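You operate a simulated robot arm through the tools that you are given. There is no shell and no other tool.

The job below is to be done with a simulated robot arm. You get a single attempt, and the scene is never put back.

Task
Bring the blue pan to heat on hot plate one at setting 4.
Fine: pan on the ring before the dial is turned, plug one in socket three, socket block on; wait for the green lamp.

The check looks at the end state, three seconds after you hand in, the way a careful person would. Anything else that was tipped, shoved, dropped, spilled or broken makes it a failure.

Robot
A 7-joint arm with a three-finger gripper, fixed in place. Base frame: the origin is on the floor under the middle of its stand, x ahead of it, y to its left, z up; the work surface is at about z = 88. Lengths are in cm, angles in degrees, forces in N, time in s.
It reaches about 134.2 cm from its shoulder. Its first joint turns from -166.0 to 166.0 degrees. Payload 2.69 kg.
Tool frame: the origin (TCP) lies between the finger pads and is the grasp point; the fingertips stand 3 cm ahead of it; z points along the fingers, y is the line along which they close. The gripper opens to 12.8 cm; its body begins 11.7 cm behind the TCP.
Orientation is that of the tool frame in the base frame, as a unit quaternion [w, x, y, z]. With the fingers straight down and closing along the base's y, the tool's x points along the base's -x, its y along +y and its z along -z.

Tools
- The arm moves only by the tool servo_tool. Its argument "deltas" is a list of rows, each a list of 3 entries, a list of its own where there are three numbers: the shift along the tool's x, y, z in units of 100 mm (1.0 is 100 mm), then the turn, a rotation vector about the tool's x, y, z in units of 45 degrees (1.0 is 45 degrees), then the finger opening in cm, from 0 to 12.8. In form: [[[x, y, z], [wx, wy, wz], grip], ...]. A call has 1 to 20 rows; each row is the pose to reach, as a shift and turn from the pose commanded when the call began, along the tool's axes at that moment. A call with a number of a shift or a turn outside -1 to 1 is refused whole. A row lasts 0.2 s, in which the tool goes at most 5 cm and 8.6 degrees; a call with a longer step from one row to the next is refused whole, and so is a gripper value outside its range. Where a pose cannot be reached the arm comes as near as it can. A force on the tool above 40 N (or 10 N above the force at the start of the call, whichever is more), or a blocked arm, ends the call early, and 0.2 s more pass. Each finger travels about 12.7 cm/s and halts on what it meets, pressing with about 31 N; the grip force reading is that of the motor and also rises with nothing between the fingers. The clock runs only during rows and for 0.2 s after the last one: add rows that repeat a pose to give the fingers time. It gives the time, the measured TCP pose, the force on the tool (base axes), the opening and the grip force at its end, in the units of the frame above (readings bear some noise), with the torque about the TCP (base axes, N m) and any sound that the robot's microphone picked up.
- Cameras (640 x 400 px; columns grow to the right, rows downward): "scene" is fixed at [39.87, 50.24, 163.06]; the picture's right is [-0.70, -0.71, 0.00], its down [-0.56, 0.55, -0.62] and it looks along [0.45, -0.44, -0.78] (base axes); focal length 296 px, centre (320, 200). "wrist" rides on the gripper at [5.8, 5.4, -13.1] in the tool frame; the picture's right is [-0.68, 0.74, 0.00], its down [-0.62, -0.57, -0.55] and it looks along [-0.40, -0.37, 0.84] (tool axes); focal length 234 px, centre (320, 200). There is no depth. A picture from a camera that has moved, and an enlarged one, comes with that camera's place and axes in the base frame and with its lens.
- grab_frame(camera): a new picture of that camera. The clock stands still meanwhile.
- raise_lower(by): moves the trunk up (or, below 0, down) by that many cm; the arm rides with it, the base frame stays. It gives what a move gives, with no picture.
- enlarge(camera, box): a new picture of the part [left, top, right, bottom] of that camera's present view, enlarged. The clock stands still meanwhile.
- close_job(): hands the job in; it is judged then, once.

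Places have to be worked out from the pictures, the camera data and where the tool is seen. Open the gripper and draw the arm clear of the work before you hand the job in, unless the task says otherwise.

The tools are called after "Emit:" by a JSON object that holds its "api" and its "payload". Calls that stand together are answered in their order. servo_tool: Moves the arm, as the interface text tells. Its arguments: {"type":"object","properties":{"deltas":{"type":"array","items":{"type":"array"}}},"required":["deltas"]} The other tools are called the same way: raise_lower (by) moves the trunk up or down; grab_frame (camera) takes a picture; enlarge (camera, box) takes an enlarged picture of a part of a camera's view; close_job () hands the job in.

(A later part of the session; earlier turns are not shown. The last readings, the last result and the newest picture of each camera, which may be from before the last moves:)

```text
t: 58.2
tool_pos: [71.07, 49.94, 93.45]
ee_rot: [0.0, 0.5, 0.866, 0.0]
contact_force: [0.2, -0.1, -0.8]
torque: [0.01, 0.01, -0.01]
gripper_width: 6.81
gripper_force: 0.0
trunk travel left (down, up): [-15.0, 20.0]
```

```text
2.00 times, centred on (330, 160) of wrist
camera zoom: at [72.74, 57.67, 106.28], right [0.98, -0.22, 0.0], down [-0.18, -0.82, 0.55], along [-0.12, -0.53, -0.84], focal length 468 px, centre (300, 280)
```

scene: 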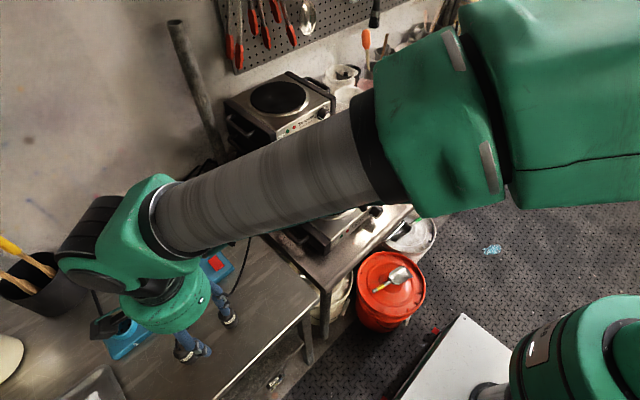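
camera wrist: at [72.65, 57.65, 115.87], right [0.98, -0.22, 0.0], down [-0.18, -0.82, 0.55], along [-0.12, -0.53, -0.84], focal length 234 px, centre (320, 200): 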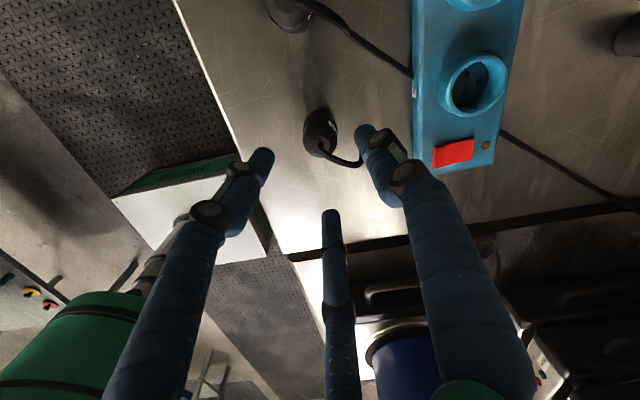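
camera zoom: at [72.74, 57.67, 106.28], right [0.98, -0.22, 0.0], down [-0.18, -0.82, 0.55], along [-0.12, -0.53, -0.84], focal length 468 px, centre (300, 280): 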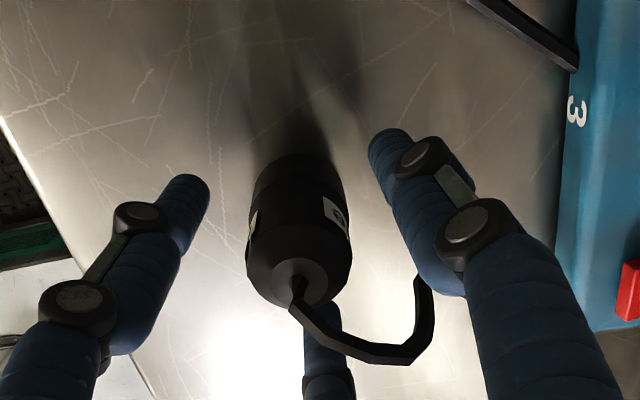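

Everything lines up; the cord is between fingers. I close on the plug.

Emit:
{"api": "servo_tool", "payload": {"deltas": [[[0, 0, 0], [0, 0, 0], 5.5], [[0, 0, 0], [0, 0, 0], 4.5], [[0, 0, 0], [0, 0, 0], 3.8], [[0, 0, 0], [0, 0, 0], 3], [[0, 0, 0], [0, 0, 0], 2], [[0, 0, 0], [0, 0, 0], 1], [[0, 0, 0], [0, 0, 0], 0], [[0, 0, 0], [0, 0, 0], 0]]}}

Emit:
{"api": "grab_frame", "payload": {"camera": "wrist"}}

Emit:
{"api": "enlarge", "payload": {"camera": "scene", "box": [170, 250, 290, 350]}}

```text
t: 60.0
tool_pos: [71.01, 49.95, 93.42]
ee_rot: [0.0, 0.5, 0.866, 0.0]
contact_force: [0.5, -0.4, 0.0]
torque: [0.0, -0.03, 0.04]
gripper_width: 3.64
gripper_force: 31.0
trunk travel left (down, up): [-15.0, 20.0]
```

```text
taken
camera wrist: at [72.72, 57.65, 106.3], right [0.98, -0.22, 0.0], down [-0.18, -0.82, 0.55], along [-0.12, -0.53, -0.84], focal length 234 px, centre (320, 200)
```

wrist: 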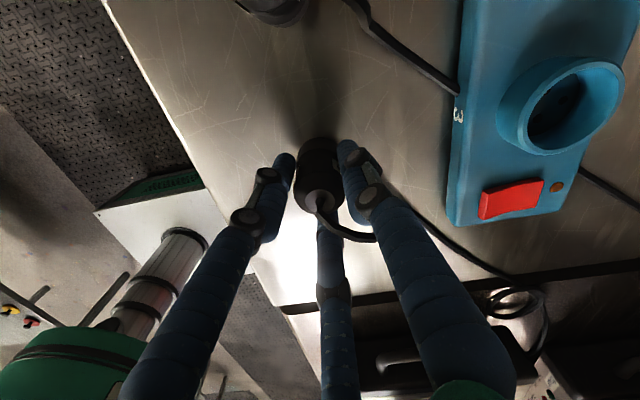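

```text
4.00 times, centred on (230, 300) of scene
camera zoom: at [39.87, 50.24, 163.06], right [-0.7, -0.71, 0.0], down [-0.56, 0.55, -0.62], along [0.45, -0.44, -0.78], focal length 1186 px, centre (680, -200)
```

zoom: 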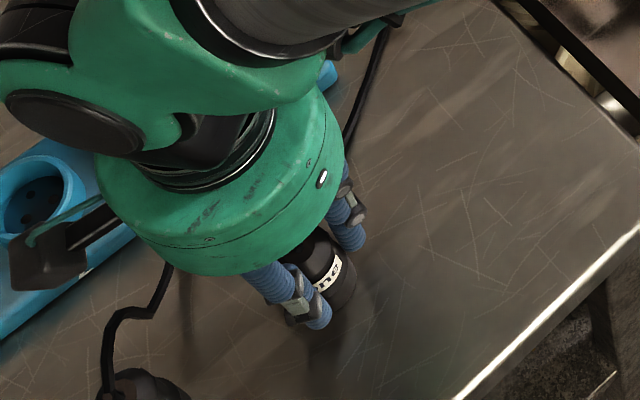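

Gripped at 3.64 cm. I lift the plug 8 cm and look again.

Emit:
{"api": "servo_tool", "payload": {"deltas": [[[0, 0, -0.05], [0, 0, 0], 0], [[0, 0, -0.2], [0, 0, 0], 0], [[0, 0, -0.4], [0, 0, 0], 0], [[0, 0, -0.6], [0, 0, 0], 0], [[0, 0, -0.8], [0, 0, 0], 0], [[0, 0, -0.8], [0, 0, 0], 0]]}}

Emit:
{"api": "grab_frame", "payload": {"camera": "wrist"}}

Emit:
{"api": "enlarge", "payload": {"camera": "scene", "box": [150, 230, 290, 350]}}

```text
t: 61.4
tool_pos: [71.04, 49.91, 101.47]
ee_rot: [0.0, 0.5, 0.866, 0.0]
contact_force: [0.2, 0.1, -0.9]
torque: [0.02, -0.05, 0.02]
gripper_width: 3.65
gripper_force: 31.3
trunk travel left (down, up): [-15.0, 20.0]
```

```text
taken
camera wrist: at [72.7, 57.6, 114.48], right [0.98, -0.22, 0.0], down [-0.18, -0.82, 0.55], along [-0.12, -0.53, -0.84], focal length 234 px, centre (320, 200)
```

wrist: 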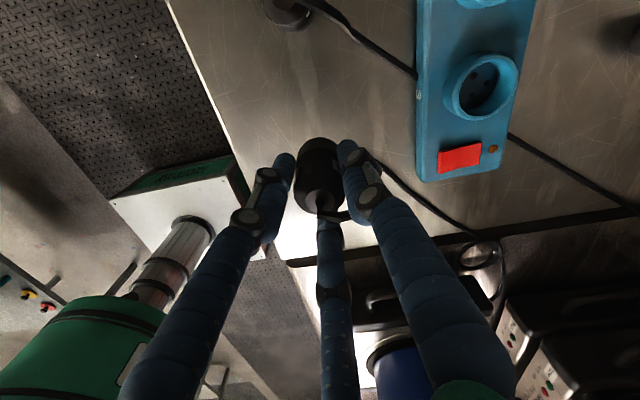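

```text
3.33 times, centred on (220, 290) of scene
camera zoom: at [39.87, 50.24, 163.06], right [-0.7, -0.71, 0.0], down [-0.56, 0.55, -0.62], along [0.45, -0.44, -0.78], focal length 988 px, centre (653, -100)
```

zoom: 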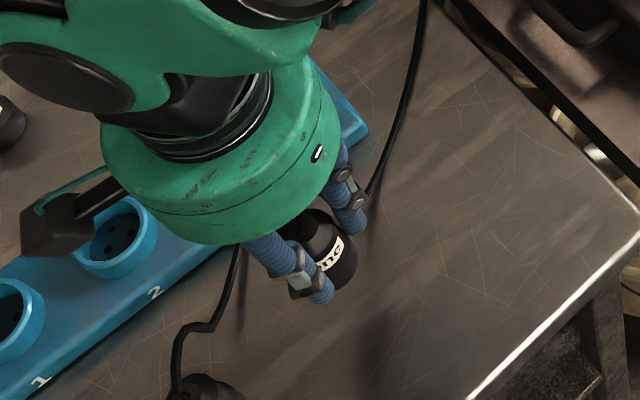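

The plug hangs from the gripper. I zoom on socket 3 from this pose to measure it relative to the tool.

Emit:
{"api": "enlarge", "payload": {"camera": "wrist", "box": [410, 30, 540, 190]}}

Emit:
{"api": "enlarge", "payload": {"camera": "wrist", "box": [270, 120, 380, 240]}}

```text
2.50 times, centred on (475, 110) of wrist
camera zoom: at [72.7, 57.6, 114.48], right [0.98, -0.22, 0.0], down [-0.18, -0.82, 0.55], along [-0.12, -0.53, -0.84], focal length 585 px, centre (-68, 425)
```

zoom: 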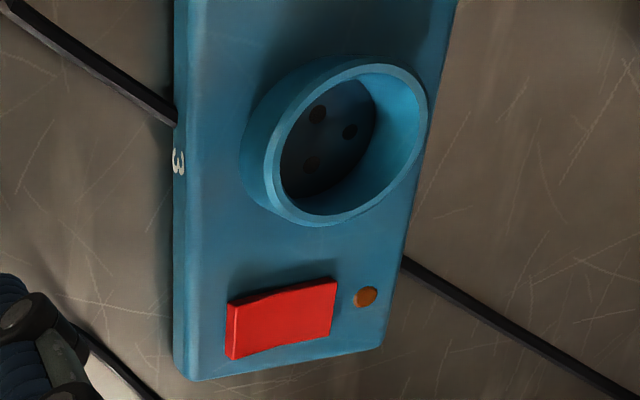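

```text
3.33 times, centred on (325, 180) of wrist
camera zoom: at [72.7, 57.6, 114.48], right [0.98, -0.22, 0.0], down [-0.18, -0.82, 0.55], along [-0.12, -0.53, -0.84], focal length 781 px, centre (303, 267)
```

zoom: 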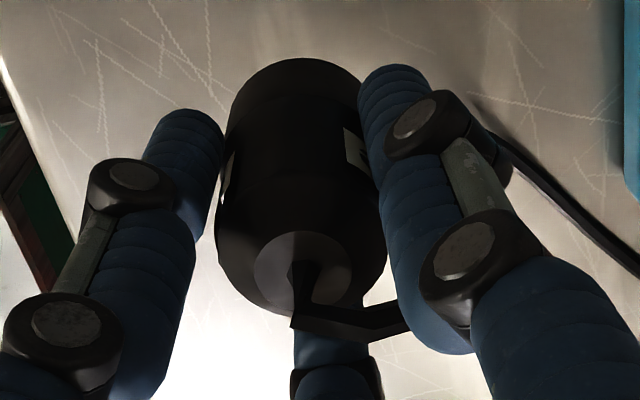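

Socket 3 measures at about (85.8, 51.8), rim near z 92.7. I move the plug over it at this height.

Emit:
{"api": "servo_tool", "payload": {"deltas": [[[-0.05, 0.12, 0], [0, 0, 0], 0], [[-0.12, 0.29, 0], [0, 0, 0], 0], [[-0.2, 0.478, 0], [0, 0, 0], 0], [[-0.26, 0.62, 0], [0, 0, 0], 0], [[-0.287, 0.686, 0], [0, 0, 0], 0]]}}

Emit:
{"api": "servo_tool", "payload": {"deltas": [[[-0.05, 0.12, 0], [0, 0, 0], 0], [[-0.12, 0.29, 0], [0, 0, 0], 0], [[-0.2, 0.478, 0], [0, 0, 0], 0], [[-0.26, 0.62, 0], [0, 0, 0], 0], [[-0.287, 0.686, 0], [0, 0, 0], 0], [[-0.287, 0.686, 0], [0, 0, 0], 0]]}}

Emit:
{"api": "grab_frame", "payload": {"camera": "wrist"}}

Emit:
{"api": "grab_frame", "payload": {"camera": "scene"}}

```text
t: 62.6
tool_pos: [78.51, 50.79, 101.53]
ee_rot: [0.001, 0.499, 0.866, -0.001]
contact_force: [-0.1, -0.3, -0.7]
torque: [0.03, 0.0, -0.01]
gripper_width: 3.65
gripper_force: 30.8
trunk travel left (down, up): [-15.0, 20.0]
```

```text
t: 64.0
tool_pos: [85.7, 51.7, 101.31]
ee_rot: [0.0, 0.5, 0.866, 0.0]
contact_force: [1.0, -0.4, -2.0]
torque: [0.0, 0.03, -0.03]
gripper_width: 3.63
gripper_force: 30.9
trunk travel left (down, up): [-15.0, 20.0]
```

```text
taken
camera wrist: at [87.48, 59.41, 114.26], right [0.98, -0.22, 0.0], down [-0.18, -0.82, 0.55], along [-0.12, -0.53, -0.84], focal length 234 px, centre (320, 200)
```

wrist: 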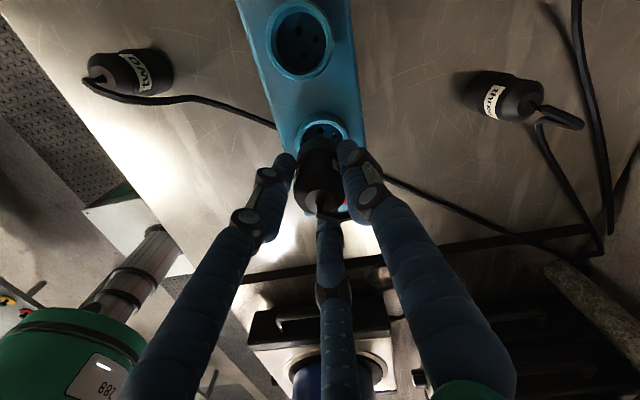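

```text
taken
```

scene: 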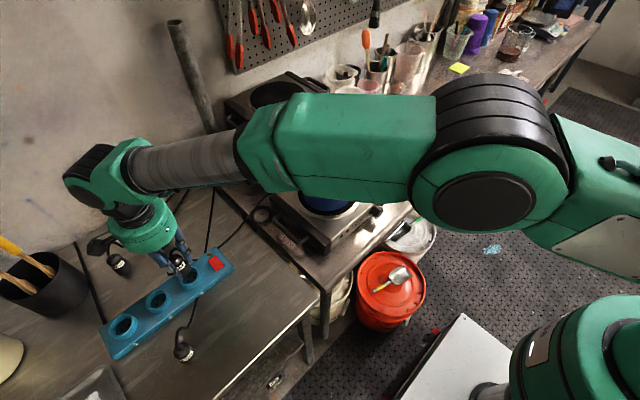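

The plug hovers over socket 3. I zoom both views to judge the offset.

Emit:
{"api": "enlarge", "payload": {"camera": "wrist", "box": [260, 90, 380, 230]}}

Emit:
{"api": "enlarge", "payload": {"camera": "scene", "box": [150, 235, 240, 305]}}

```text
2.86 times, centred on (320, 160) of wrist
camera zoom: at [87.48, 59.41, 114.26], right [0.98, -0.22, 0.0], down [-0.18, -0.82, 0.55], along [-0.12, -0.53, -0.84], focal length 669 px, centre (320, 314)
```

zoom: 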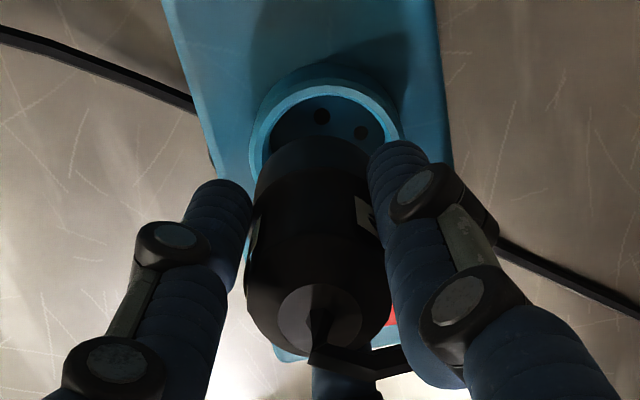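

```text
5.71 times, centred on (195, 270) of scene
camera zoom: at [39.87, 50.24, 163.06], right [-0.7, -0.71, 0.0], down [-0.56, 0.55, -0.62], along [0.45, -0.44, -0.78], focal length 1694 px, centre (1034, -200)
```

zoom: 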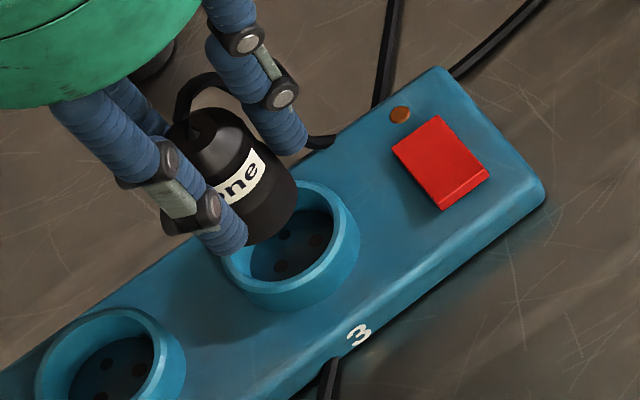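

I need finer measurements, so I zoom further on the rim and plug base in both views.

Emit:
{"api": "enlarge", "payload": {"camera": "scene", "box": [175, 255, 215, 290]}}

Emit:
{"api": "enlarge", "payload": {"camera": "wrist", "box": [285, 100, 355, 160]}}

```text
11.43 times, centred on (195, 272) of scene
camera zoom: at [39.87, 50.24, 163.06], right [-0.7, -0.71, 0.0], down [-0.56, 0.55, -0.62], along [0.45, -0.44, -0.78], focal length 3388 px, centre (1749, -629)
```

zoom: 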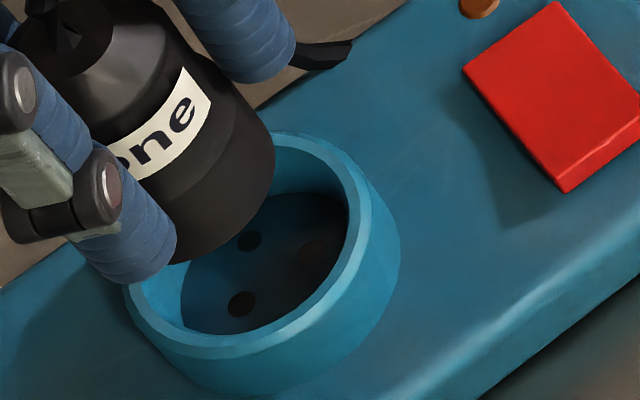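

```text
6.67 times, centred on (320, 130) of wrist
camera zoom: at [87.48, 59.41, 114.26], right [0.98, -0.22, 0.0], down [-0.18, -0.82, 0.55], along [-0.12, -0.53, -0.84], focal length 1561 px, centre (320, 667)
```

zoom: 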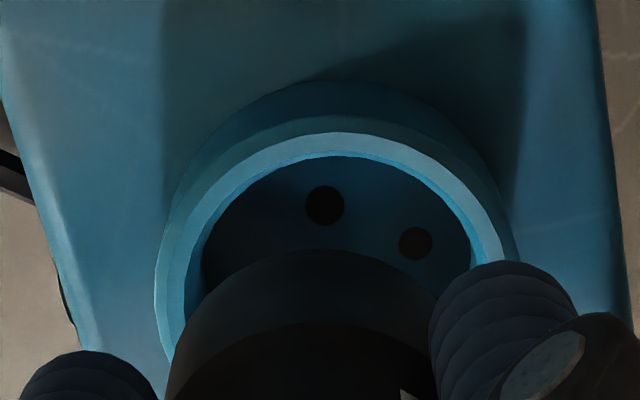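

Relative offsets: the socket centre is about 0.2 cm further in +x than the plug. I correct that and descend to just above the rim.

Emit:
{"api": "servo_tool", "payload": {"deltas": [[[-0.0155, 0.0165, 0], [0, 0, 0], 0], [[-0.0155, 0.0165, 0.1], [0, 0, 0], 0], [[-0.0155, 0.0165, 0.2], [0, 0, 0], 0], [[-0.0155, 0.0165, 0.22], [0, 0, 0], 0]]}}

Emit:
{"api": "enlarge", "payload": {"camera": "scene", "box": [175, 255, 215, 290]}}

Emit:
{"api": "enlarge", "payload": {"camera": "wrist", "box": [280, 100, 360, 170]}}

```text
t: 65.0
tool_pos: [85.81, 51.72, 99.3]
ee_rot: [0.001, 0.5, 0.866, 0.0]
contact_force: [0.8, 0.2, -1.0]
torque: [0.01, 0.04, -0.01]
gripper_width: 3.67
gripper_force: 31.2
trunk travel left (down, up): [-15.0, 20.0]
```

```text
11.43 times, centred on (195, 272) of scene
camera zoom: at [39.87, 50.24, 163.06], right [-0.7, -0.71, 0.0], down [-0.56, 0.55, -0.62], along [0.45, -0.44, -0.78], focal length 3388 px, centre (1749, -629)
```

zoom: 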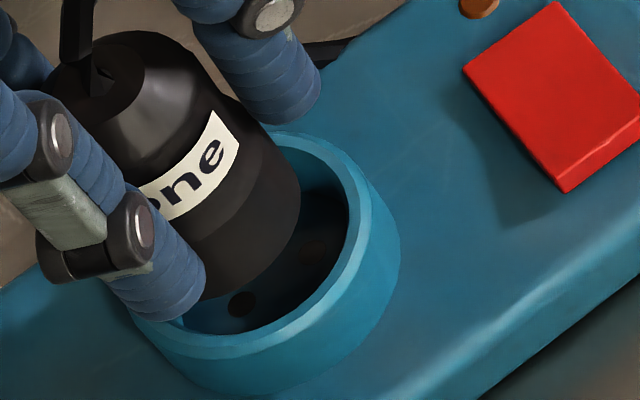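

```text
5.71 times, centred on (320, 135) of wrist
camera zoom: at [87.7, 59.47, 112.13], right [0.98, -0.22, 0.0], down [-0.18, -0.82, 0.55], along [-0.12, -0.53, -0.84], focal length 1338 px, centre (320, 571)
```

zoom: 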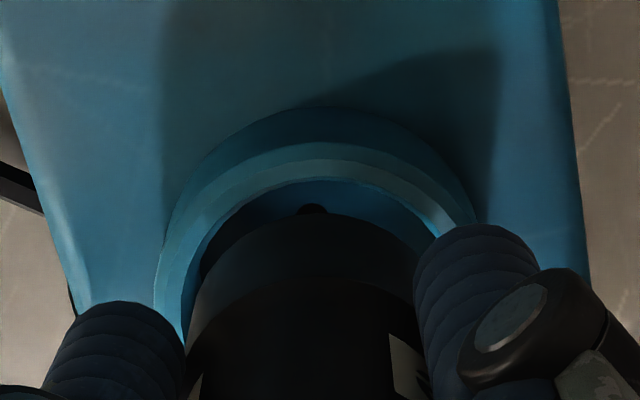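

Both views now agree within about 1 mm. I lower the plug slowly into the recess, watching the force.

Emit:
{"api": "servo_tool", "payload": {"deltas": [[[0, 0, 0.03], [0, 0, 0], 0], [[0, 0, 0.06], [0, 0, 0], 0], [[0, 0, 0.09], [0, 0, 0], 0], [[0, 0, 0.12], [0, 0, 0], 0], [[0, 0, 0.15], [0, 0, 0], 0]]}}

Emit:
{"api": "enlarge", "payload": {"camera": "scene", "box": [175, 255, 215, 290]}}

```text
t: 66.2
tool_pos: [85.97, 51.65, 97.83]
ee_rot: [0.0, 0.5, 0.866, 0.0]
contact_force: [0.5, -2.4, 1.2]
torque: [-0.14, 0.02, 0.03]
gripper_width: 3.66
gripper_force: 31.0
trunk travel left (down, up): [-15.0, 20.0]
```

```text
11.43 times, centred on (195, 272) of scene
camera zoom: at [39.87, 50.24, 163.06], right [-0.7, -0.71, 0.0], down [-0.56, 0.55, -0.62], along [0.45, -0.44, -0.78], focal length 3388 px, centre (1749, -629)
```

zoom: 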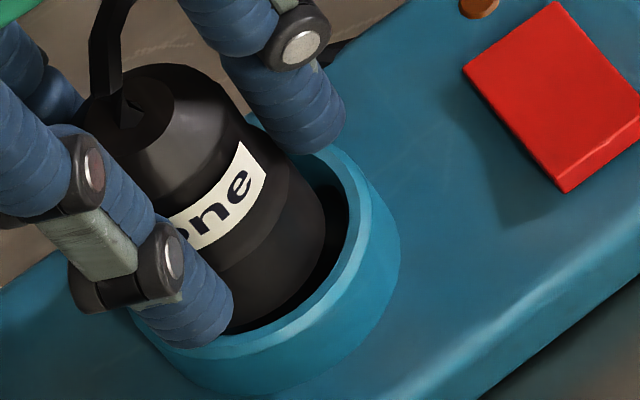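

There's a light sideways push of 2.4 N towards -y, and the visible gap is wider on the -x/-y side. I shift 1.5 mm that way and look again.

Emit:
{"api": "servo_tool", "payload": {"deltas": [[[-0.005, -0.006, 0], [0, 0, 0], 0], [[-0.0105, -0.0118, 0], [0, 0, 0], 0], [[-0.0105, -0.0118, 0], [0, 0, 0], 0]]}}

Emit:
{"api": "enlarge", "payload": {"camera": "wrist", "box": [270, 110, 370, 200]}}

Emit:
{"api": "enlarge", "payload": {"camera": "scene", "box": [175, 255, 215, 290]}}

```text
t: 67.0
tool_pos: [86.05, 51.66, 97.69]
ee_rot: [0.0, 0.5, 0.866, 0.0]
contact_force: [-0.2, -0.7, -0.8]
torque: [0.0, 0.0, 0.02]
gripper_width: 3.67
gripper_force: 30.6
trunk travel left (down, up): [-15.0, 20.0]
```

```text
4.44 times, centred on (320, 155) of wrist
camera zoom: at [87.67, 59.29, 110.61], right [0.98, -0.22, 0.0], down [-0.18, -0.82, 0.55], along [-0.12, -0.53, -0.84], focal length 1041 px, centre (320, 400)
```

zoom: 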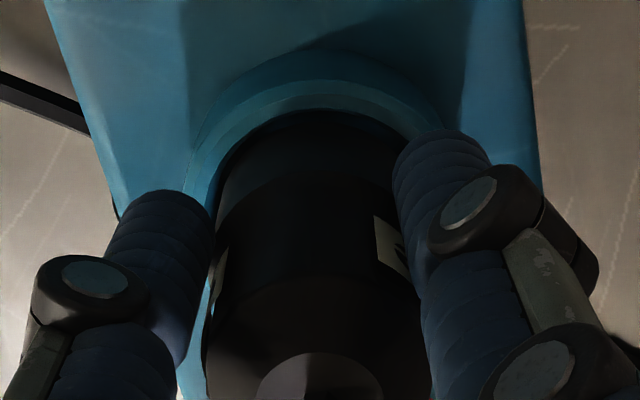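

```text
11.43 times, centred on (195, 272) of scene
camera zoom: at [39.87, 50.24, 163.06], right [-0.7, -0.71, 0.0], down [-0.56, 0.55, -0.62], along [0.45, -0.44, -0.78], focal length 3388 px, centre (1749, -629)
```

zoom: 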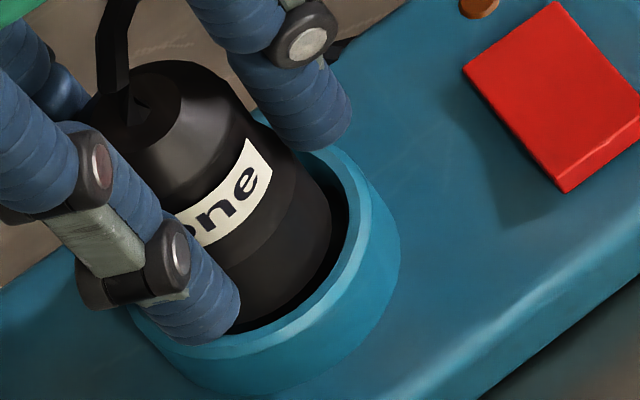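

The side force is gone. I continue pressing down gently.

Emit:
{"api": "servo_tool", "payload": {"deltas": [[[0, 0, 0.02], [0, 0, 0], 0], [[0, 0, 0.04], [0, 0, 0], 0], [[0, 0, 0.06], [0, 0, 0], 0], [[0, 0, 0.08], [0, 0, 0], 0], [[0, 0, 0.08], [0, 0, 0], 0]]}}

Emit:
{"api": "enlarge", "payload": {"camera": "scene", "box": [175, 255, 215, 290]}}

```text
t: 68.2
tool_pos: [86.02, 51.46, 96.96]
ee_rot: [0.001, 0.499, 0.866, 0.0]
contact_force: [-0.6, 0.2, -1.0]
torque: [0.0, -0.03, 0.04]
gripper_width: 3.64
gripper_force: 30.9
trunk travel left (down, up): [-15.0, 20.0]
```

```text
11.43 times, centred on (195, 272) of scene
camera zoom: at [39.87, 50.24, 163.06], right [-0.7, -0.71, 0.0], down [-0.56, 0.55, -0.62], along [0.45, -0.44, -0.78], focal length 3388 px, centre (1749, -629)
```

zoom: 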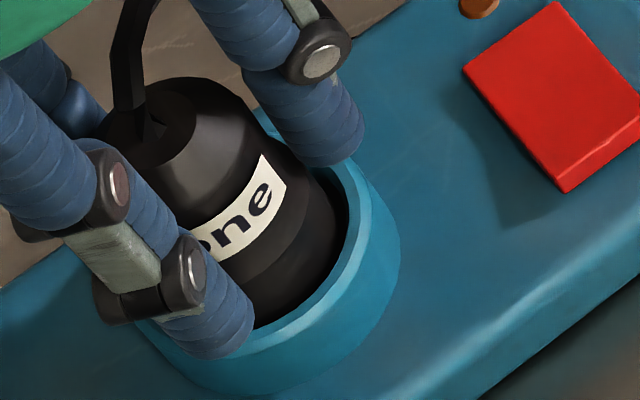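

No resistance; the plug is going into the recess. I continue another 0.8 cm.

Emit:
{"api": "servo_tool", "payload": {"deltas": [[[0, 0, 0.02], [0, 0, 0], 0], [[0, 0, 0.04], [0, 0, 0], 0], [[0, 0, 0.06], [0, 0, 0], 0], [[0, 0, 0.06], [0, 0, 0], 0]]}}

Emit:
{"api": "enlarge", "payload": {"camera": "scene", "box": [175, 255, 215, 290]}}

Emit:
{"api": "enlarge", "payload": {"camera": "wrist", "box": [260, 110, 380, 230]}}

```text
t: 69.2
tool_pos: [86.01, 51.63, 96.36]
ee_rot: [0.0, 0.5, 0.866, 0.0]
contact_force: [-0.3, -0.4, -1.4]
torque: [0.01, 0.0, 0.03]
gripper_width: 3.65
gripper_force: 30.8
trunk travel left (down, up): [-15.0, 20.0]
```

```text
11.43 times, centred on (195, 272) of scene
camera zoom: at [39.87, 50.24, 163.06], right [-0.7, -0.71, 0.0], down [-0.56, 0.55, -0.62], along [0.45, -0.44, -0.78], focal length 3388 px, centre (1749, -629)
```

zoom: 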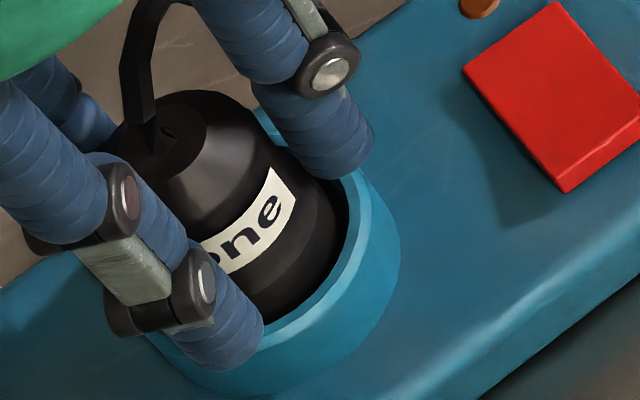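

```text
3.33 times, centred on (320, 170) of wrist
camera zoom: at [87.66, 59.27, 109.23], right [0.98, -0.22, 0.0], down [-0.18, -0.82, 0.55], along [-0.12, -0.53, -0.84], focal length 781 px, centre (320, 300)
```

zoom: 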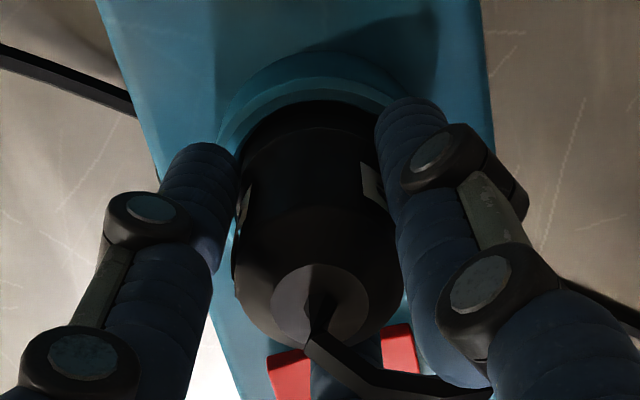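

Still free. I continue in 2 mm steps with attention to the force.

Emit:
{"api": "servo_tool", "payload": {"deltas": [[[0, 0, 0.01], [0, 0, 0], 0], [[0, 0, 0.02], [0, 0, 0], 0], [[0, 0, 0.03], [0, 0, 0], 0], [[0, 0, 0.03], [0, 0, 0], 0]]}}

```text
t: 70.2
tool_pos: [86.06, 51.64, 96.08]
ee_rot: [0.0, 0.5, 0.866, -0.001]
contact_force: [0.1, -0.7, -0.5]
torque: [0.02, -0.02, 0.03]
gripper_width: 3.66
gripper_force: 31.2
trunk travel left (down, up): [-15.0, 20.0]
```

Emit:
{"api": "enlarge", "payload": {"camera": "scene", "box": [175, 255, 215, 290]}}

Emit:
{"api": "servo_tool", "payload": {"deltas": [[[0, 0, 0.01], [0, 0, 0], 0], [[0, 0, 0.02], [0, 0, 0], 0], [[0, 0, 0.02], [0, 0, 0], 0]]}}

```text
11.43 times, centred on (195, 272) of scene
camera zoom: at [39.87, 50.24, 163.06], right [-0.7, -0.71, 0.0], down [-0.56, 0.55, -0.62], along [0.45, -0.44, -0.78], focal length 3388 px, centre (1749, -629)
```

zoom: 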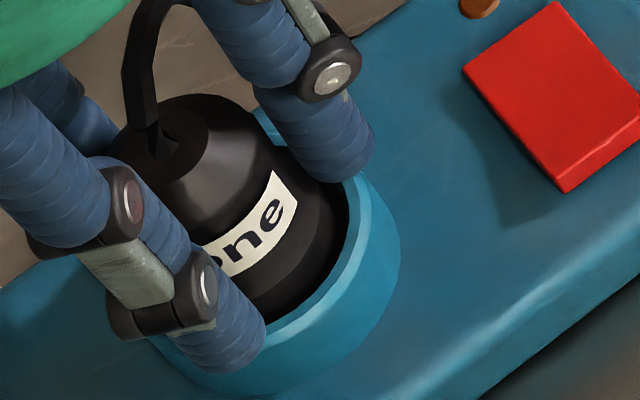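

```text
t: 71.0
tool_pos: [85.9, 51.54, 95.83]
ee_rot: [0.0, 0.5, 0.866, 0.0]
contact_force: [-0.9, -1.0, -0.7]
torque: [-0.01, 0.03, 0.01]
gripper_width: 3.67
gripper_force: 31.2
trunk travel left (down, up): [-15.0, 20.0]
```

No contact yet. I push a little further in small steps, since the fingertips near the rim now too.

Emit:
{"api": "servo_tool", "payload": {"deltas": [[[0, 0, 0.01], [0, 0, 0], 0], [[0, 0, 0.02], [0, 0, 0], 0], [[0, 0, 0.02], [0, 0, 0], 0]]}}

Emit:
{"api": "enlarge", "payload": {"camera": "scene", "box": [175, 255, 215, 290]}}

Emit:
{"api": "enlarge", "payload": {"camera": "wrist", "box": [270, 110, 370, 200]}}

```text
t: 71.8
tool_pos: [86.06, 51.56, 95.74]
ee_rot: [0.0, 0.5, 0.866, 0.0]
contact_force: [-0.7, -1.7, 7.1]
torque: [-0.21, 0.09, -0.01]
gripper_width: 3.68
gripper_force: 30.8
trunk travel left (down, up): [-15.0, 20.0]
```

```text
11.43 times, centred on (195, 272) of scene
camera zoom: at [39.87, 50.24, 163.06], right [-0.7, -0.71, 0.0], down [-0.56, 0.55, -0.62], along [0.45, -0.44, -0.78], focal length 3388 px, centre (1749, -629)
```

zoom: 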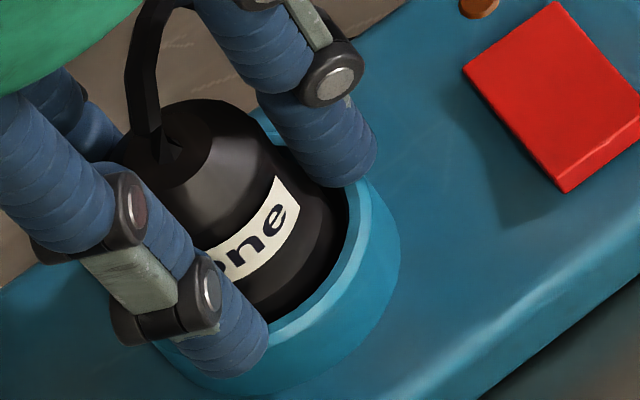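

```text
4.44 times, centred on (320, 155) of wrist
camera zoom: at [87.73, 59.29, 108.71], right [0.98, -0.22, 0.0], down [-0.18, -0.82, 0.55], along [-0.12, -0.53, -0.84], focal length 1041 px, centre (320, 400)
```

zoom: 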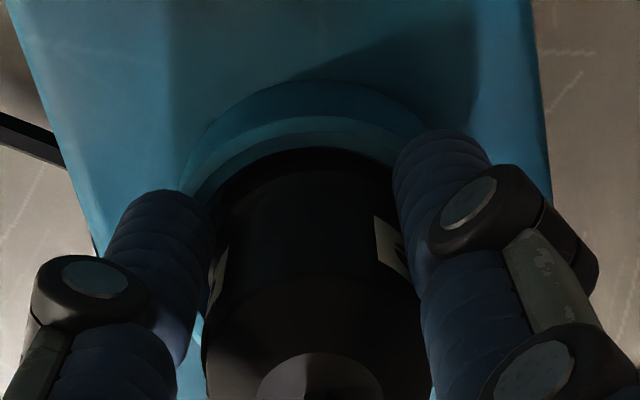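

7 N came from a finger touching the rim (torque puts it at the -y finger), so I must re-grip the plug higher. I ease up 1.5 mm, open a little, and raise 1.4 cm.

Emit:
{"api": "servo_tool", "payload": {"deltas": [[[0, 0, -0.015], [0, 0, 0], 0], [[0, 0, -0.015], [0, 0, 0], 4.2], [[0, 0, -0.015], [0, 0, 0], 5.0], [[0, 0, -0.015], [0, 0, 0], 5.0]]}}

Emit:
{"api": "enlarge", "payload": {"camera": "scene", "box": [175, 255, 215, 290]}}

Emit:
{"api": "enlarge", "payload": {"camera": "wrist", "box": [260, 110, 380, 230]}}

```text
t: 72.8
tool_pos: [86.05, 51.56, 95.73]
ee_rot: [0.0, 0.5, 0.866, 0.0]
contact_force: [-0.4, 0.4, -0.7]
torque: [-0.03, 0.0, 0.0]
gripper_width: 5.0
gripper_force: 0.1
trunk travel left (down, up): [-15.0, 20.0]
```

```text
11.43 times, centred on (195, 272) of scene
camera zoom: at [39.87, 50.24, 163.06], right [-0.7, -0.71, 0.0], down [-0.56, 0.55, -0.62], along [0.45, -0.44, -0.78], focal length 3388 px, centre (1749, -629)
```

zoom: 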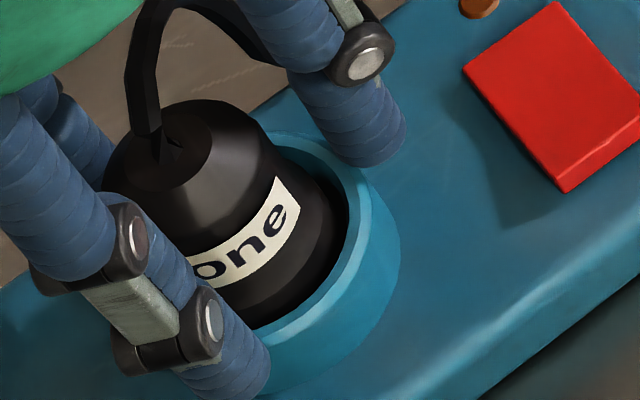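

```text
3.33 times, centred on (320, 170) of wrist
camera zoom: at [87.71, 59.25, 108.72], right [0.98, -0.22, 0.0], down [-0.18, -0.82, 0.55], along [-0.12, -0.53, -0.84], focal length 781 px, centre (320, 300)
```

zoom: 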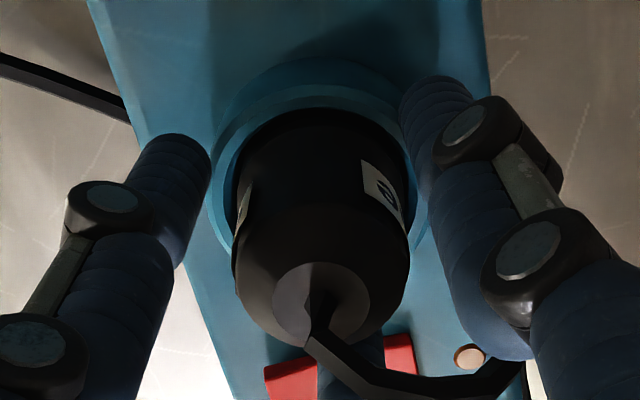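

The plug stayed put, upright in the recess. I raise the open fingers 1.4 cm, check, and re-grip higher.

Emit:
{"api": "servo_tool", "payload": {"deltas": [[[0, 0, -0.05], [0, 0, 0], 5.0], [[0, 0, -0.1], [0, 0, 0], 5.0], [[0, 0, -0.14], [0, 0, 0], 5.0]]}}

Emit:
{"api": "enlarge", "payload": {"camera": "scene", "box": [165, 240, 245, 300]}}

Emit:
{"api": "enlarge", "payload": {"camera": "wrist", "box": [260, 110, 420, 260]}}

```text
t: 73.6
tool_pos: [85.97, 51.56, 97.19]
ee_rot: [0.0, 0.5, 0.866, 0.0]
contact_force: [-0.3, 0.5, -0.3]
torque: [-0.01, -0.01, 0.0]
gripper_width: 4.99
gripper_force: 0.1
trunk travel left (down, up): [-15.0, 20.0]
```

```text
6.67 times, centred on (205, 270) of scene
camera zoom: at [39.87, 50.24, 163.06], right [-0.7, -0.71, 0.0], down [-0.56, 0.55, -0.62], along [0.45, -0.44, -0.78], focal length 1977 px, centre (1087, -267)
```

zoom: 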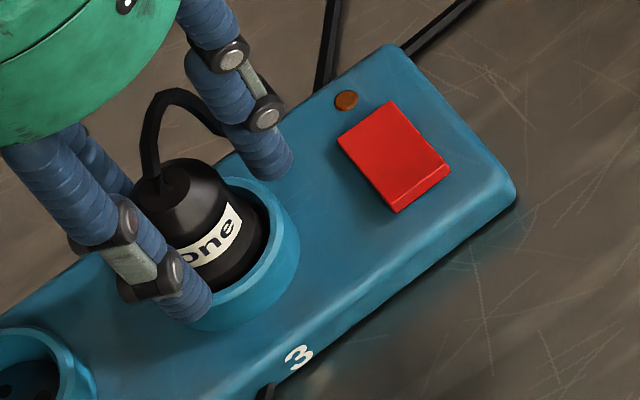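

```text
2.67 times, centred on (340, 185) of wrist
camera zoom: at [87.69, 59.24, 110.14], right [0.98, -0.22, 0.0], down [-0.18, -0.82, 0.55], along [-0.12, -0.54, -0.84], focal length 624 px, centre (267, 240)
```

zoom: 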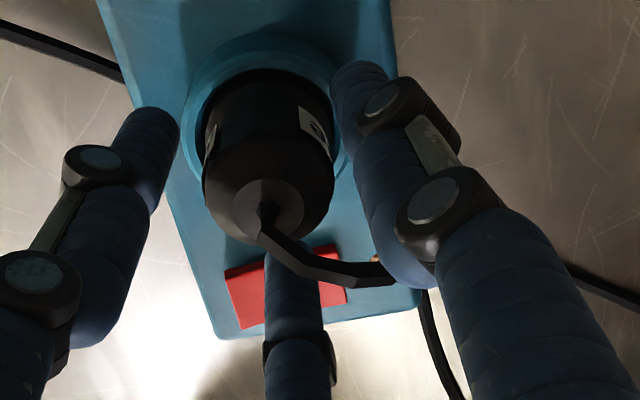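

Lamp is off, plug upright. I lower 3 mm and close on the plug's upper cylinder.

Emit:
{"api": "servo_tool", "payload": {"deltas": [[[0, 0, 0.03], [0, 0, 0], 5.0], [[0, 0, 0.03], [0, 0, 0], 4.4], [[0, 0, 0.03], [0, 0, 0], 3.8], [[0, 0, 0.03], [0, 0, 0], 3], [[0, 0, 0.03], [0, 0, 0], 2], [[0, 0, 0.03], [0, 0, 0], 1], [[0, 0, 0.03], [0, 0, 0], 0], [[0, 0, 0.03], [0, 0, 0], 0]]}}

Emit:
{"api": "servo_tool", "payload": {"deltas": [[[0, 0, 0.01], [0, 0, 0], 0], [[0, 0, 0.02], [0, 0, 0], 0], [[0, 0, 0.03], [0, 0, 0], 0], [[0, 0, 0.03], [0, 0, 0], 0]]}}

Emit:
{"api": "enlarge", "payload": {"camera": "scene", "box": [175, 250, 215, 285]}}

```text
t: 75.4
tool_pos: [86.11, 51.4, 96.91]
ee_rot: [-0.001, 0.5, 0.866, 0.0]
contact_force: [-0.8, -0.5, 0.1]
torque: [0.0, 0.03, 0.02]
gripper_width: 3.16
gripper_force: 30.3
trunk travel left (down, up): [-15.0, 20.0]
```

```text
t: 76.4
tool_pos: [85.87, 51.52, 97.01]
ee_rot: [0.001, 0.5, 0.866, 0.002]
contact_force: [-3.2, -4.5, 20.8]
torque: [-0.31, 0.29, 0.03]
gripper_width: 3.16
gripper_force: 31.1
trunk travel left (down, up): [-15.0, 20.0]
```

```text
11.43 times, centred on (195, 268) of scene
camera zoom: at [39.87, 50.24, 163.06], right [-0.7, -0.71, 0.0], down [-0.56, 0.55, -0.62], along [0.45, -0.44, -0.78], focal length 3388 px, centre (1749, -571)
```

zoom: 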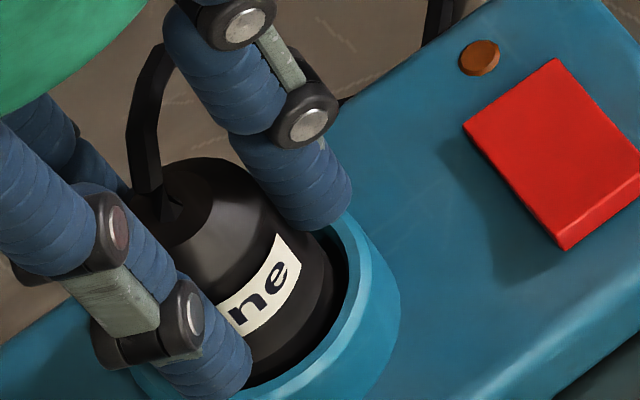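

Pushing with 21 N does not move the plug further, and no click was heard. I need to know whether it's seated, so I check the recess depth on the empty sockets and the other plugs.

Emit:
{"api": "enlarge", "payload": {"camera": "scene", "box": [105, 285, 185, 345]}}

Emit:
{"api": "enlarge", "payload": {"camera": "scene", "box": [165, 330, 210, 370]}}

Emit:
{"api": "grab_frame", "payload": {"camera": "wrist"}}

```text
6.67 times, centred on (145, 315) of scene
camera zoom: at [39.87, 50.24, 163.06], right [-0.7, -0.71, 0.0], down [-0.56, 0.55, -0.62], along [0.45, -0.44, -0.78], focal length 1977 px, centre (1487, -567)
```

zoom: 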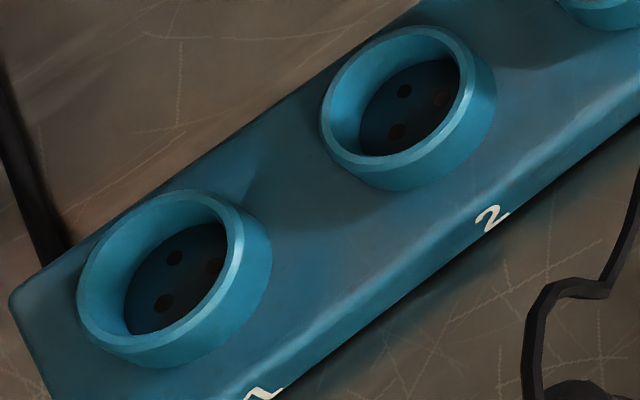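

```text
10.00 times, centred on (188, 350) of scene
camera zoom: at [39.87, 50.24, 163.06], right [-0.7, -0.71, 0.0], down [-0.56, 0.55, -0.62], along [0.45, -0.44, -0.78], focal length 2965 px, centre (1645, -1300)
```

zoom: 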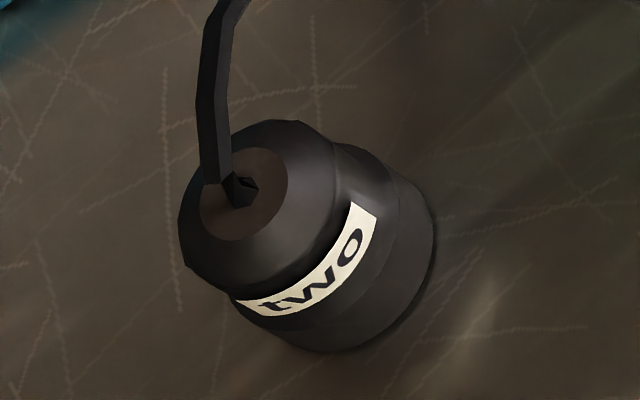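

```text
taken
camera wrist: at [87.67, 59.26, 109.83], right [0.98, -0.22, 0.0], down [-0.18, -0.82, 0.55], along [-0.12, -0.53, -0.84], focal length 234 px, centre (320, 200)
```

wrist: 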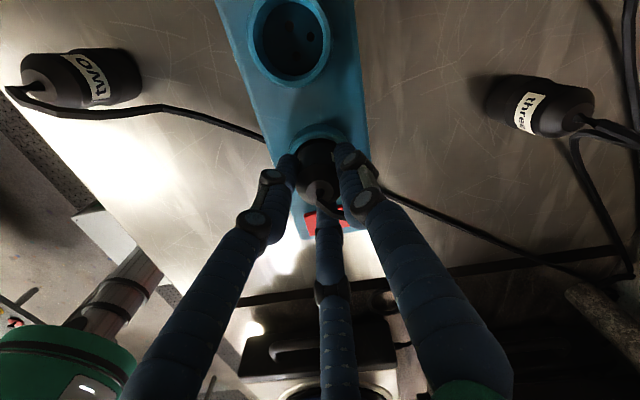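

The recess is about 1.9 cm deep (floor near z 90.8) and the plug's lower end computes to about 90, so it looks near fully down. The side force asks for a shift to (-x, -y); I ease that way by 1.5 mm while keeping pressure to see if it drops further.

Emit:
{"api": "servo_tool", "payload": {"deltas": [[[-0.003, -0.007, -0.01], [0, 0, 0], 0], [[-0.0055, -0.0145, -0.01], [0, 0, 0], 0], [[-0.0055, -0.0145, 0.01], [0, 0, 0], 0], [[-0.0055, -0.0145, 0.02], [0, 0, 0], 0], [[-0.0055, -0.0145, 0.02], [0, 0, 0], 0]]}}

Emit:
{"api": "enlarge", "payload": {"camera": "scene", "box": [175, 250, 215, 285]}}

```text
t: 77.6
tool_pos: [85.79, 51.39, 96.61]
ee_rot: [0.001, 0.5, 0.866, 0.001]
contact_force: [6.2, 4.5, 22.6]
torque: [0.19, -0.22, 0.0]
gripper_width: 3.15
gripper_force: 31.2
trunk travel left (down, up): [-15.0, 20.0]
```

```text
11.43 times, centred on (195, 268) of scene
camera zoom: at [39.87, 50.24, 163.06], right [-0.7, -0.71, 0.0], down [-0.56, 0.55, -0.62], along [0.45, -0.44, -0.78], focal length 3388 px, centre (1749, -571)
```

zoom: 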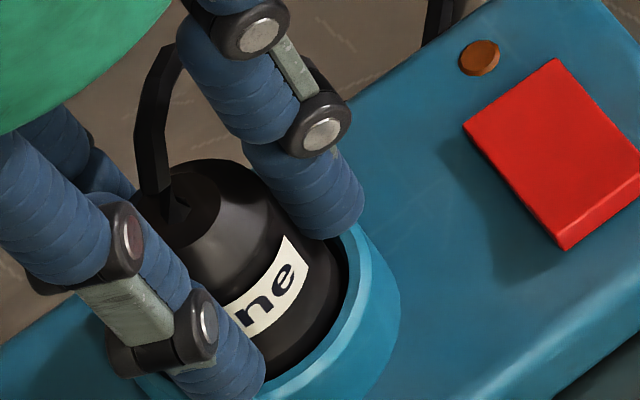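

The plug is laterally captured by the recess walls and its lower end is at floor depth, so I judge it seated. I relax the side load, open slightly and withdraw upwards to inspect.

Emit:
{"api": "servo_tool", "payload": {"deltas": [[[0.002, 0.006, -0.02], [0, 0, 0], 0], [[0.003, 0.01, -0.04], [0, 0, 0], 0], [[0.003, 0.01, -0.04], [0, 0, 0], 4], [[0.003, 0.01, -0.04], [0, 0, 0], 5], [[0.003, 0.01, -0.04], [0, 0, 0], 5]]}}

Emit:
{"api": "servo_tool", "payload": {"deltas": [[[0, 0, -0.1], [0, 0, 0], 5], [[0, 0, -0.3], [0, 0, 0], 5], [[0, 0, -0.5], [0, 0, 0], 5], [[0, 0, -0.75], [0, 0, 0], 5], [[0, 0, -1.0], [0, 0, 0], 5]]}}

Emit:
{"api": "enlarge", "payload": {"camera": "scene", "box": [165, 240, 245, 300]}}

Emit:
{"api": "grab_frame", "payload": {"camera": "wrist"}}

```text
t: 78.8
tool_pos: [85.88, 51.53, 96.67]
ee_rot: [0.0, 0.5, 0.866, -0.001]
contact_force: [0.1, -0.1, 0.0]
torque: [0.02, 0.01, 0.0]
gripper_width: 5.03
gripper_force: 0.1
trunk travel left (down, up): [-15.0, 20.0]
```

```text
t: 80.0
tool_pos: [85.98, 51.48, 106.86]
ee_rot: [-0.001, 0.5, 0.866, 0.0]
contact_force: [0.3, -0.5, 0.6]
torque: [0.0, 0.0, 0.0]
gripper_width: 5.0
gripper_force: 0.1
trunk travel left (down, up): [-15.0, 20.0]
```

```text
6.67 times, centred on (205, 270) of scene
camera zoom: at [39.87, 50.24, 163.06], right [-0.7, -0.71, 0.0], down [-0.56, 0.55, -0.62], along [0.45, -0.44, -0.78], focal length 1977 px, centre (1087, -267)
```

zoom: 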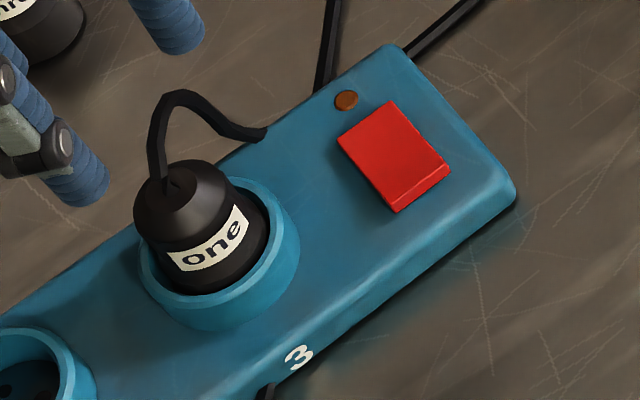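

```text
taken
camera wrist: at [87.59, 59.24, 119.83], right [0.98, -0.22, 0.0], down [-0.18, -0.82, 0.55], along [-0.12, -0.53, -0.84], focal length 234 px, centre (320, 200)
```

wrist: 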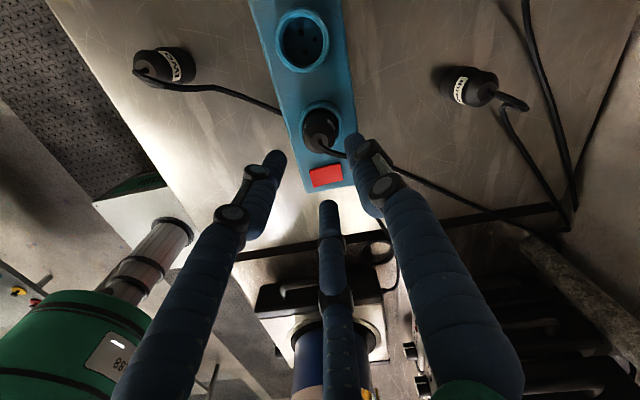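

Plug one stands in socket 3. I zoom in on the red rocker and lamp to plan pressing the switch.

Emit:
{"api": "enlarge", "payload": {"camera": "wrist", "box": [285, 90, 375, 200]}}

Emit:
{"api": "enlarge", "payload": {"camera": "scene", "box": [200, 245, 235, 275]}}

```text
3.64 times, centred on (330, 145) of wrist
camera zoom: at [87.59, 59.24, 119.83], right [0.98, -0.22, 0.0], down [-0.18, -0.82, 0.55], along [-0.12, -0.53, -0.84], focal length 852 px, centre (284, 400)
```

zoom: 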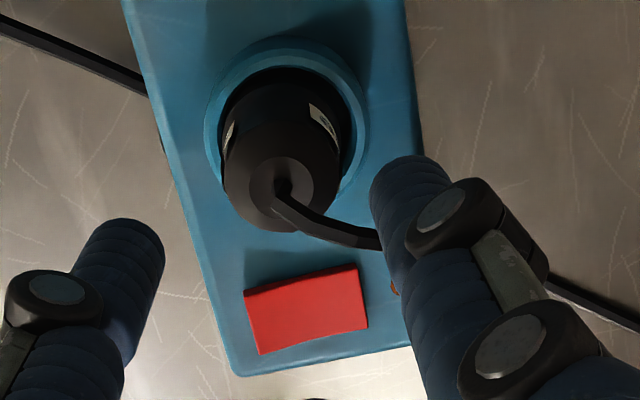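

```text
13.33 times, centred on (218, 260) of scene
camera zoom: at [39.87, 50.24, 163.06], right [-0.7, -0.71, 0.0], down [-0.56, 0.55, -0.62], along [0.45, -0.44, -0.78], focal length 3953 px, centre (1687, -600)
```

zoom: 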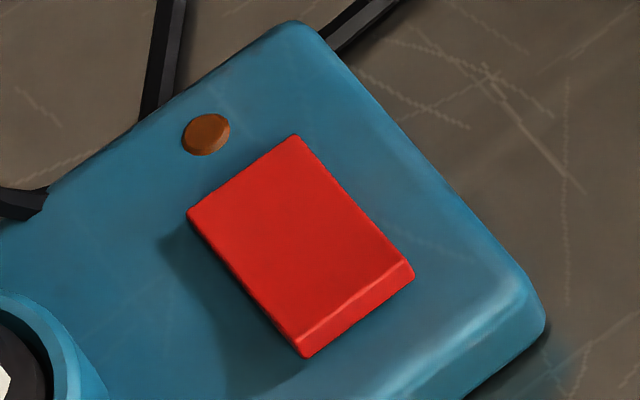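

The views triangulate the rocker: raised end at about (83.3, 44.5, 91) on the robot side, lower end by the lamp. I close the fingers, move over the raised end and come down to just above it.

Emit:
{"api": "servo_tool", "payload": {"deltas": [[[-0.12, -0.15, 0], [0, 0, 0], 3], [[-0.24, -0.3, 0], [0, 0, 0], 1], [[-0.36, -0.45, 0], [0, 0, 0], 0], [[-0.48, -0.589, 0], [0, 0, 0], 0], [[-0.48, -0.589, 0], [0, 0, 0], 0]]}}

Emit:
{"api": "servo_tool", "payload": {"deltas": [[[0, 0, 0.3], [0, 0, 0], 0], [[0, 0, 0.6], [0, 0, 0], 0], [[0, 0, 0.85], [0, 0, 0], 0], [[0, 0, 1.0], [0, 0, 0], 0]]}}

Emit:
{"api": "enlarge", "payload": {"camera": "scene", "box": [165, 220, 265, 300]}}

Emit:
{"api": "grab_frame", "payload": {"camera": "wrist"}}

```text
t: 81.2
tool_pos: [83.1, 44.11, 106.58]
ee_rot: [0.0, 0.5, 0.866, 0.001]
contact_force: [0.7, 0.7, 0.4]
torque: [0.05, 0.0, 0.0]
gripper_width: 0.23
gripper_force: 31.2
trunk travel left (down, up): [-15.0, 20.0]
```

```text
t: 82.2
tool_pos: [83.2, 44.44, 96.74]
ee_rot: [0.0, 0.501, 0.866, 0.0]
contact_force: [0.4, 1.6, 0.0]
torque: [0.01, 0.0, 0.05]
gripper_width: 0.24
gripper_force: 30.7
trunk travel left (down, up): [-15.0, 20.0]
```

```text
5.00 times, centred on (215, 260) of scene
camera zoom: at [39.87, 50.24, 163.06], right [-0.7, -0.71, 0.0], down [-0.56, 0.55, -0.62], along [0.45, -0.44, -0.78], focal length 1482 px, centre (845, -100)
```

zoom: 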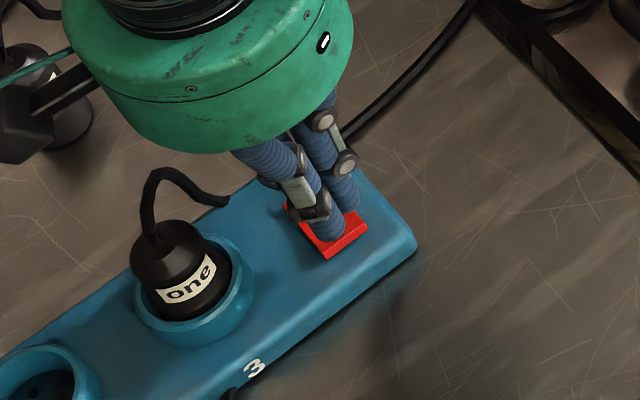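

```text
taken
camera wrist: at [84.86, 52.15, 109.73], right [0.98, -0.22, 0.0], down [-0.18, -0.82, 0.55], along [-0.12, -0.53, -0.84], focal length 234 px, centre (320, 200)
```

wrist: 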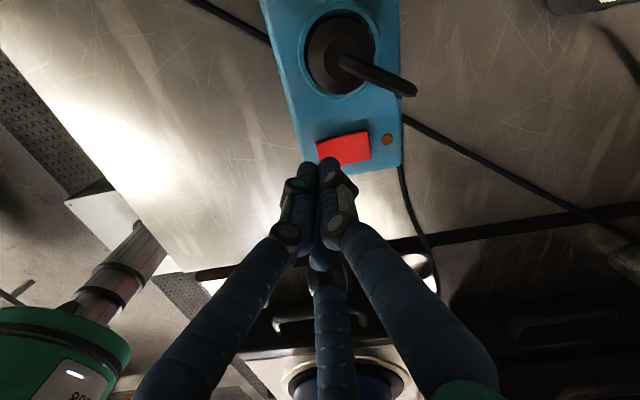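

I zoom in to line the fingertips up with the rocker's raised end.

Emit:
{"api": "enlarge", "payload": {"camera": "wrist", "box": [285, 110, 395, 200]}}

Emit:
{"api": "enlarge", "payload": {"camera": "scene", "box": [200, 240, 240, 275]}}

```text
4.44 times, centred on (340, 155) of wrist
camera zoom: at [84.86, 52.15, 109.73], right [0.98, -0.22, 0.0], down [-0.18, -0.82, 0.55], along [-0.12, -0.53, -0.84], focal length 1041 px, centre (231, 400)
```

zoom: 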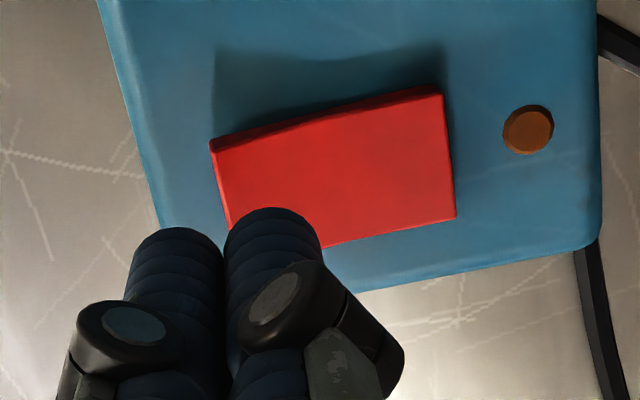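

```text
11.43 times, centred on (220, 258) of scene
camera zoom: at [39.87, 50.24, 163.06], right [-0.7, -0.71, 0.0], down [-0.56, 0.55, -0.62], along [0.45, -0.44, -0.78], focal length 3388 px, centre (1463, -457)
```

zoom: 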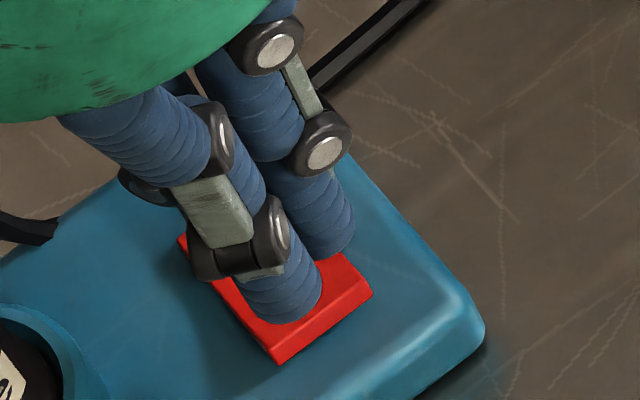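

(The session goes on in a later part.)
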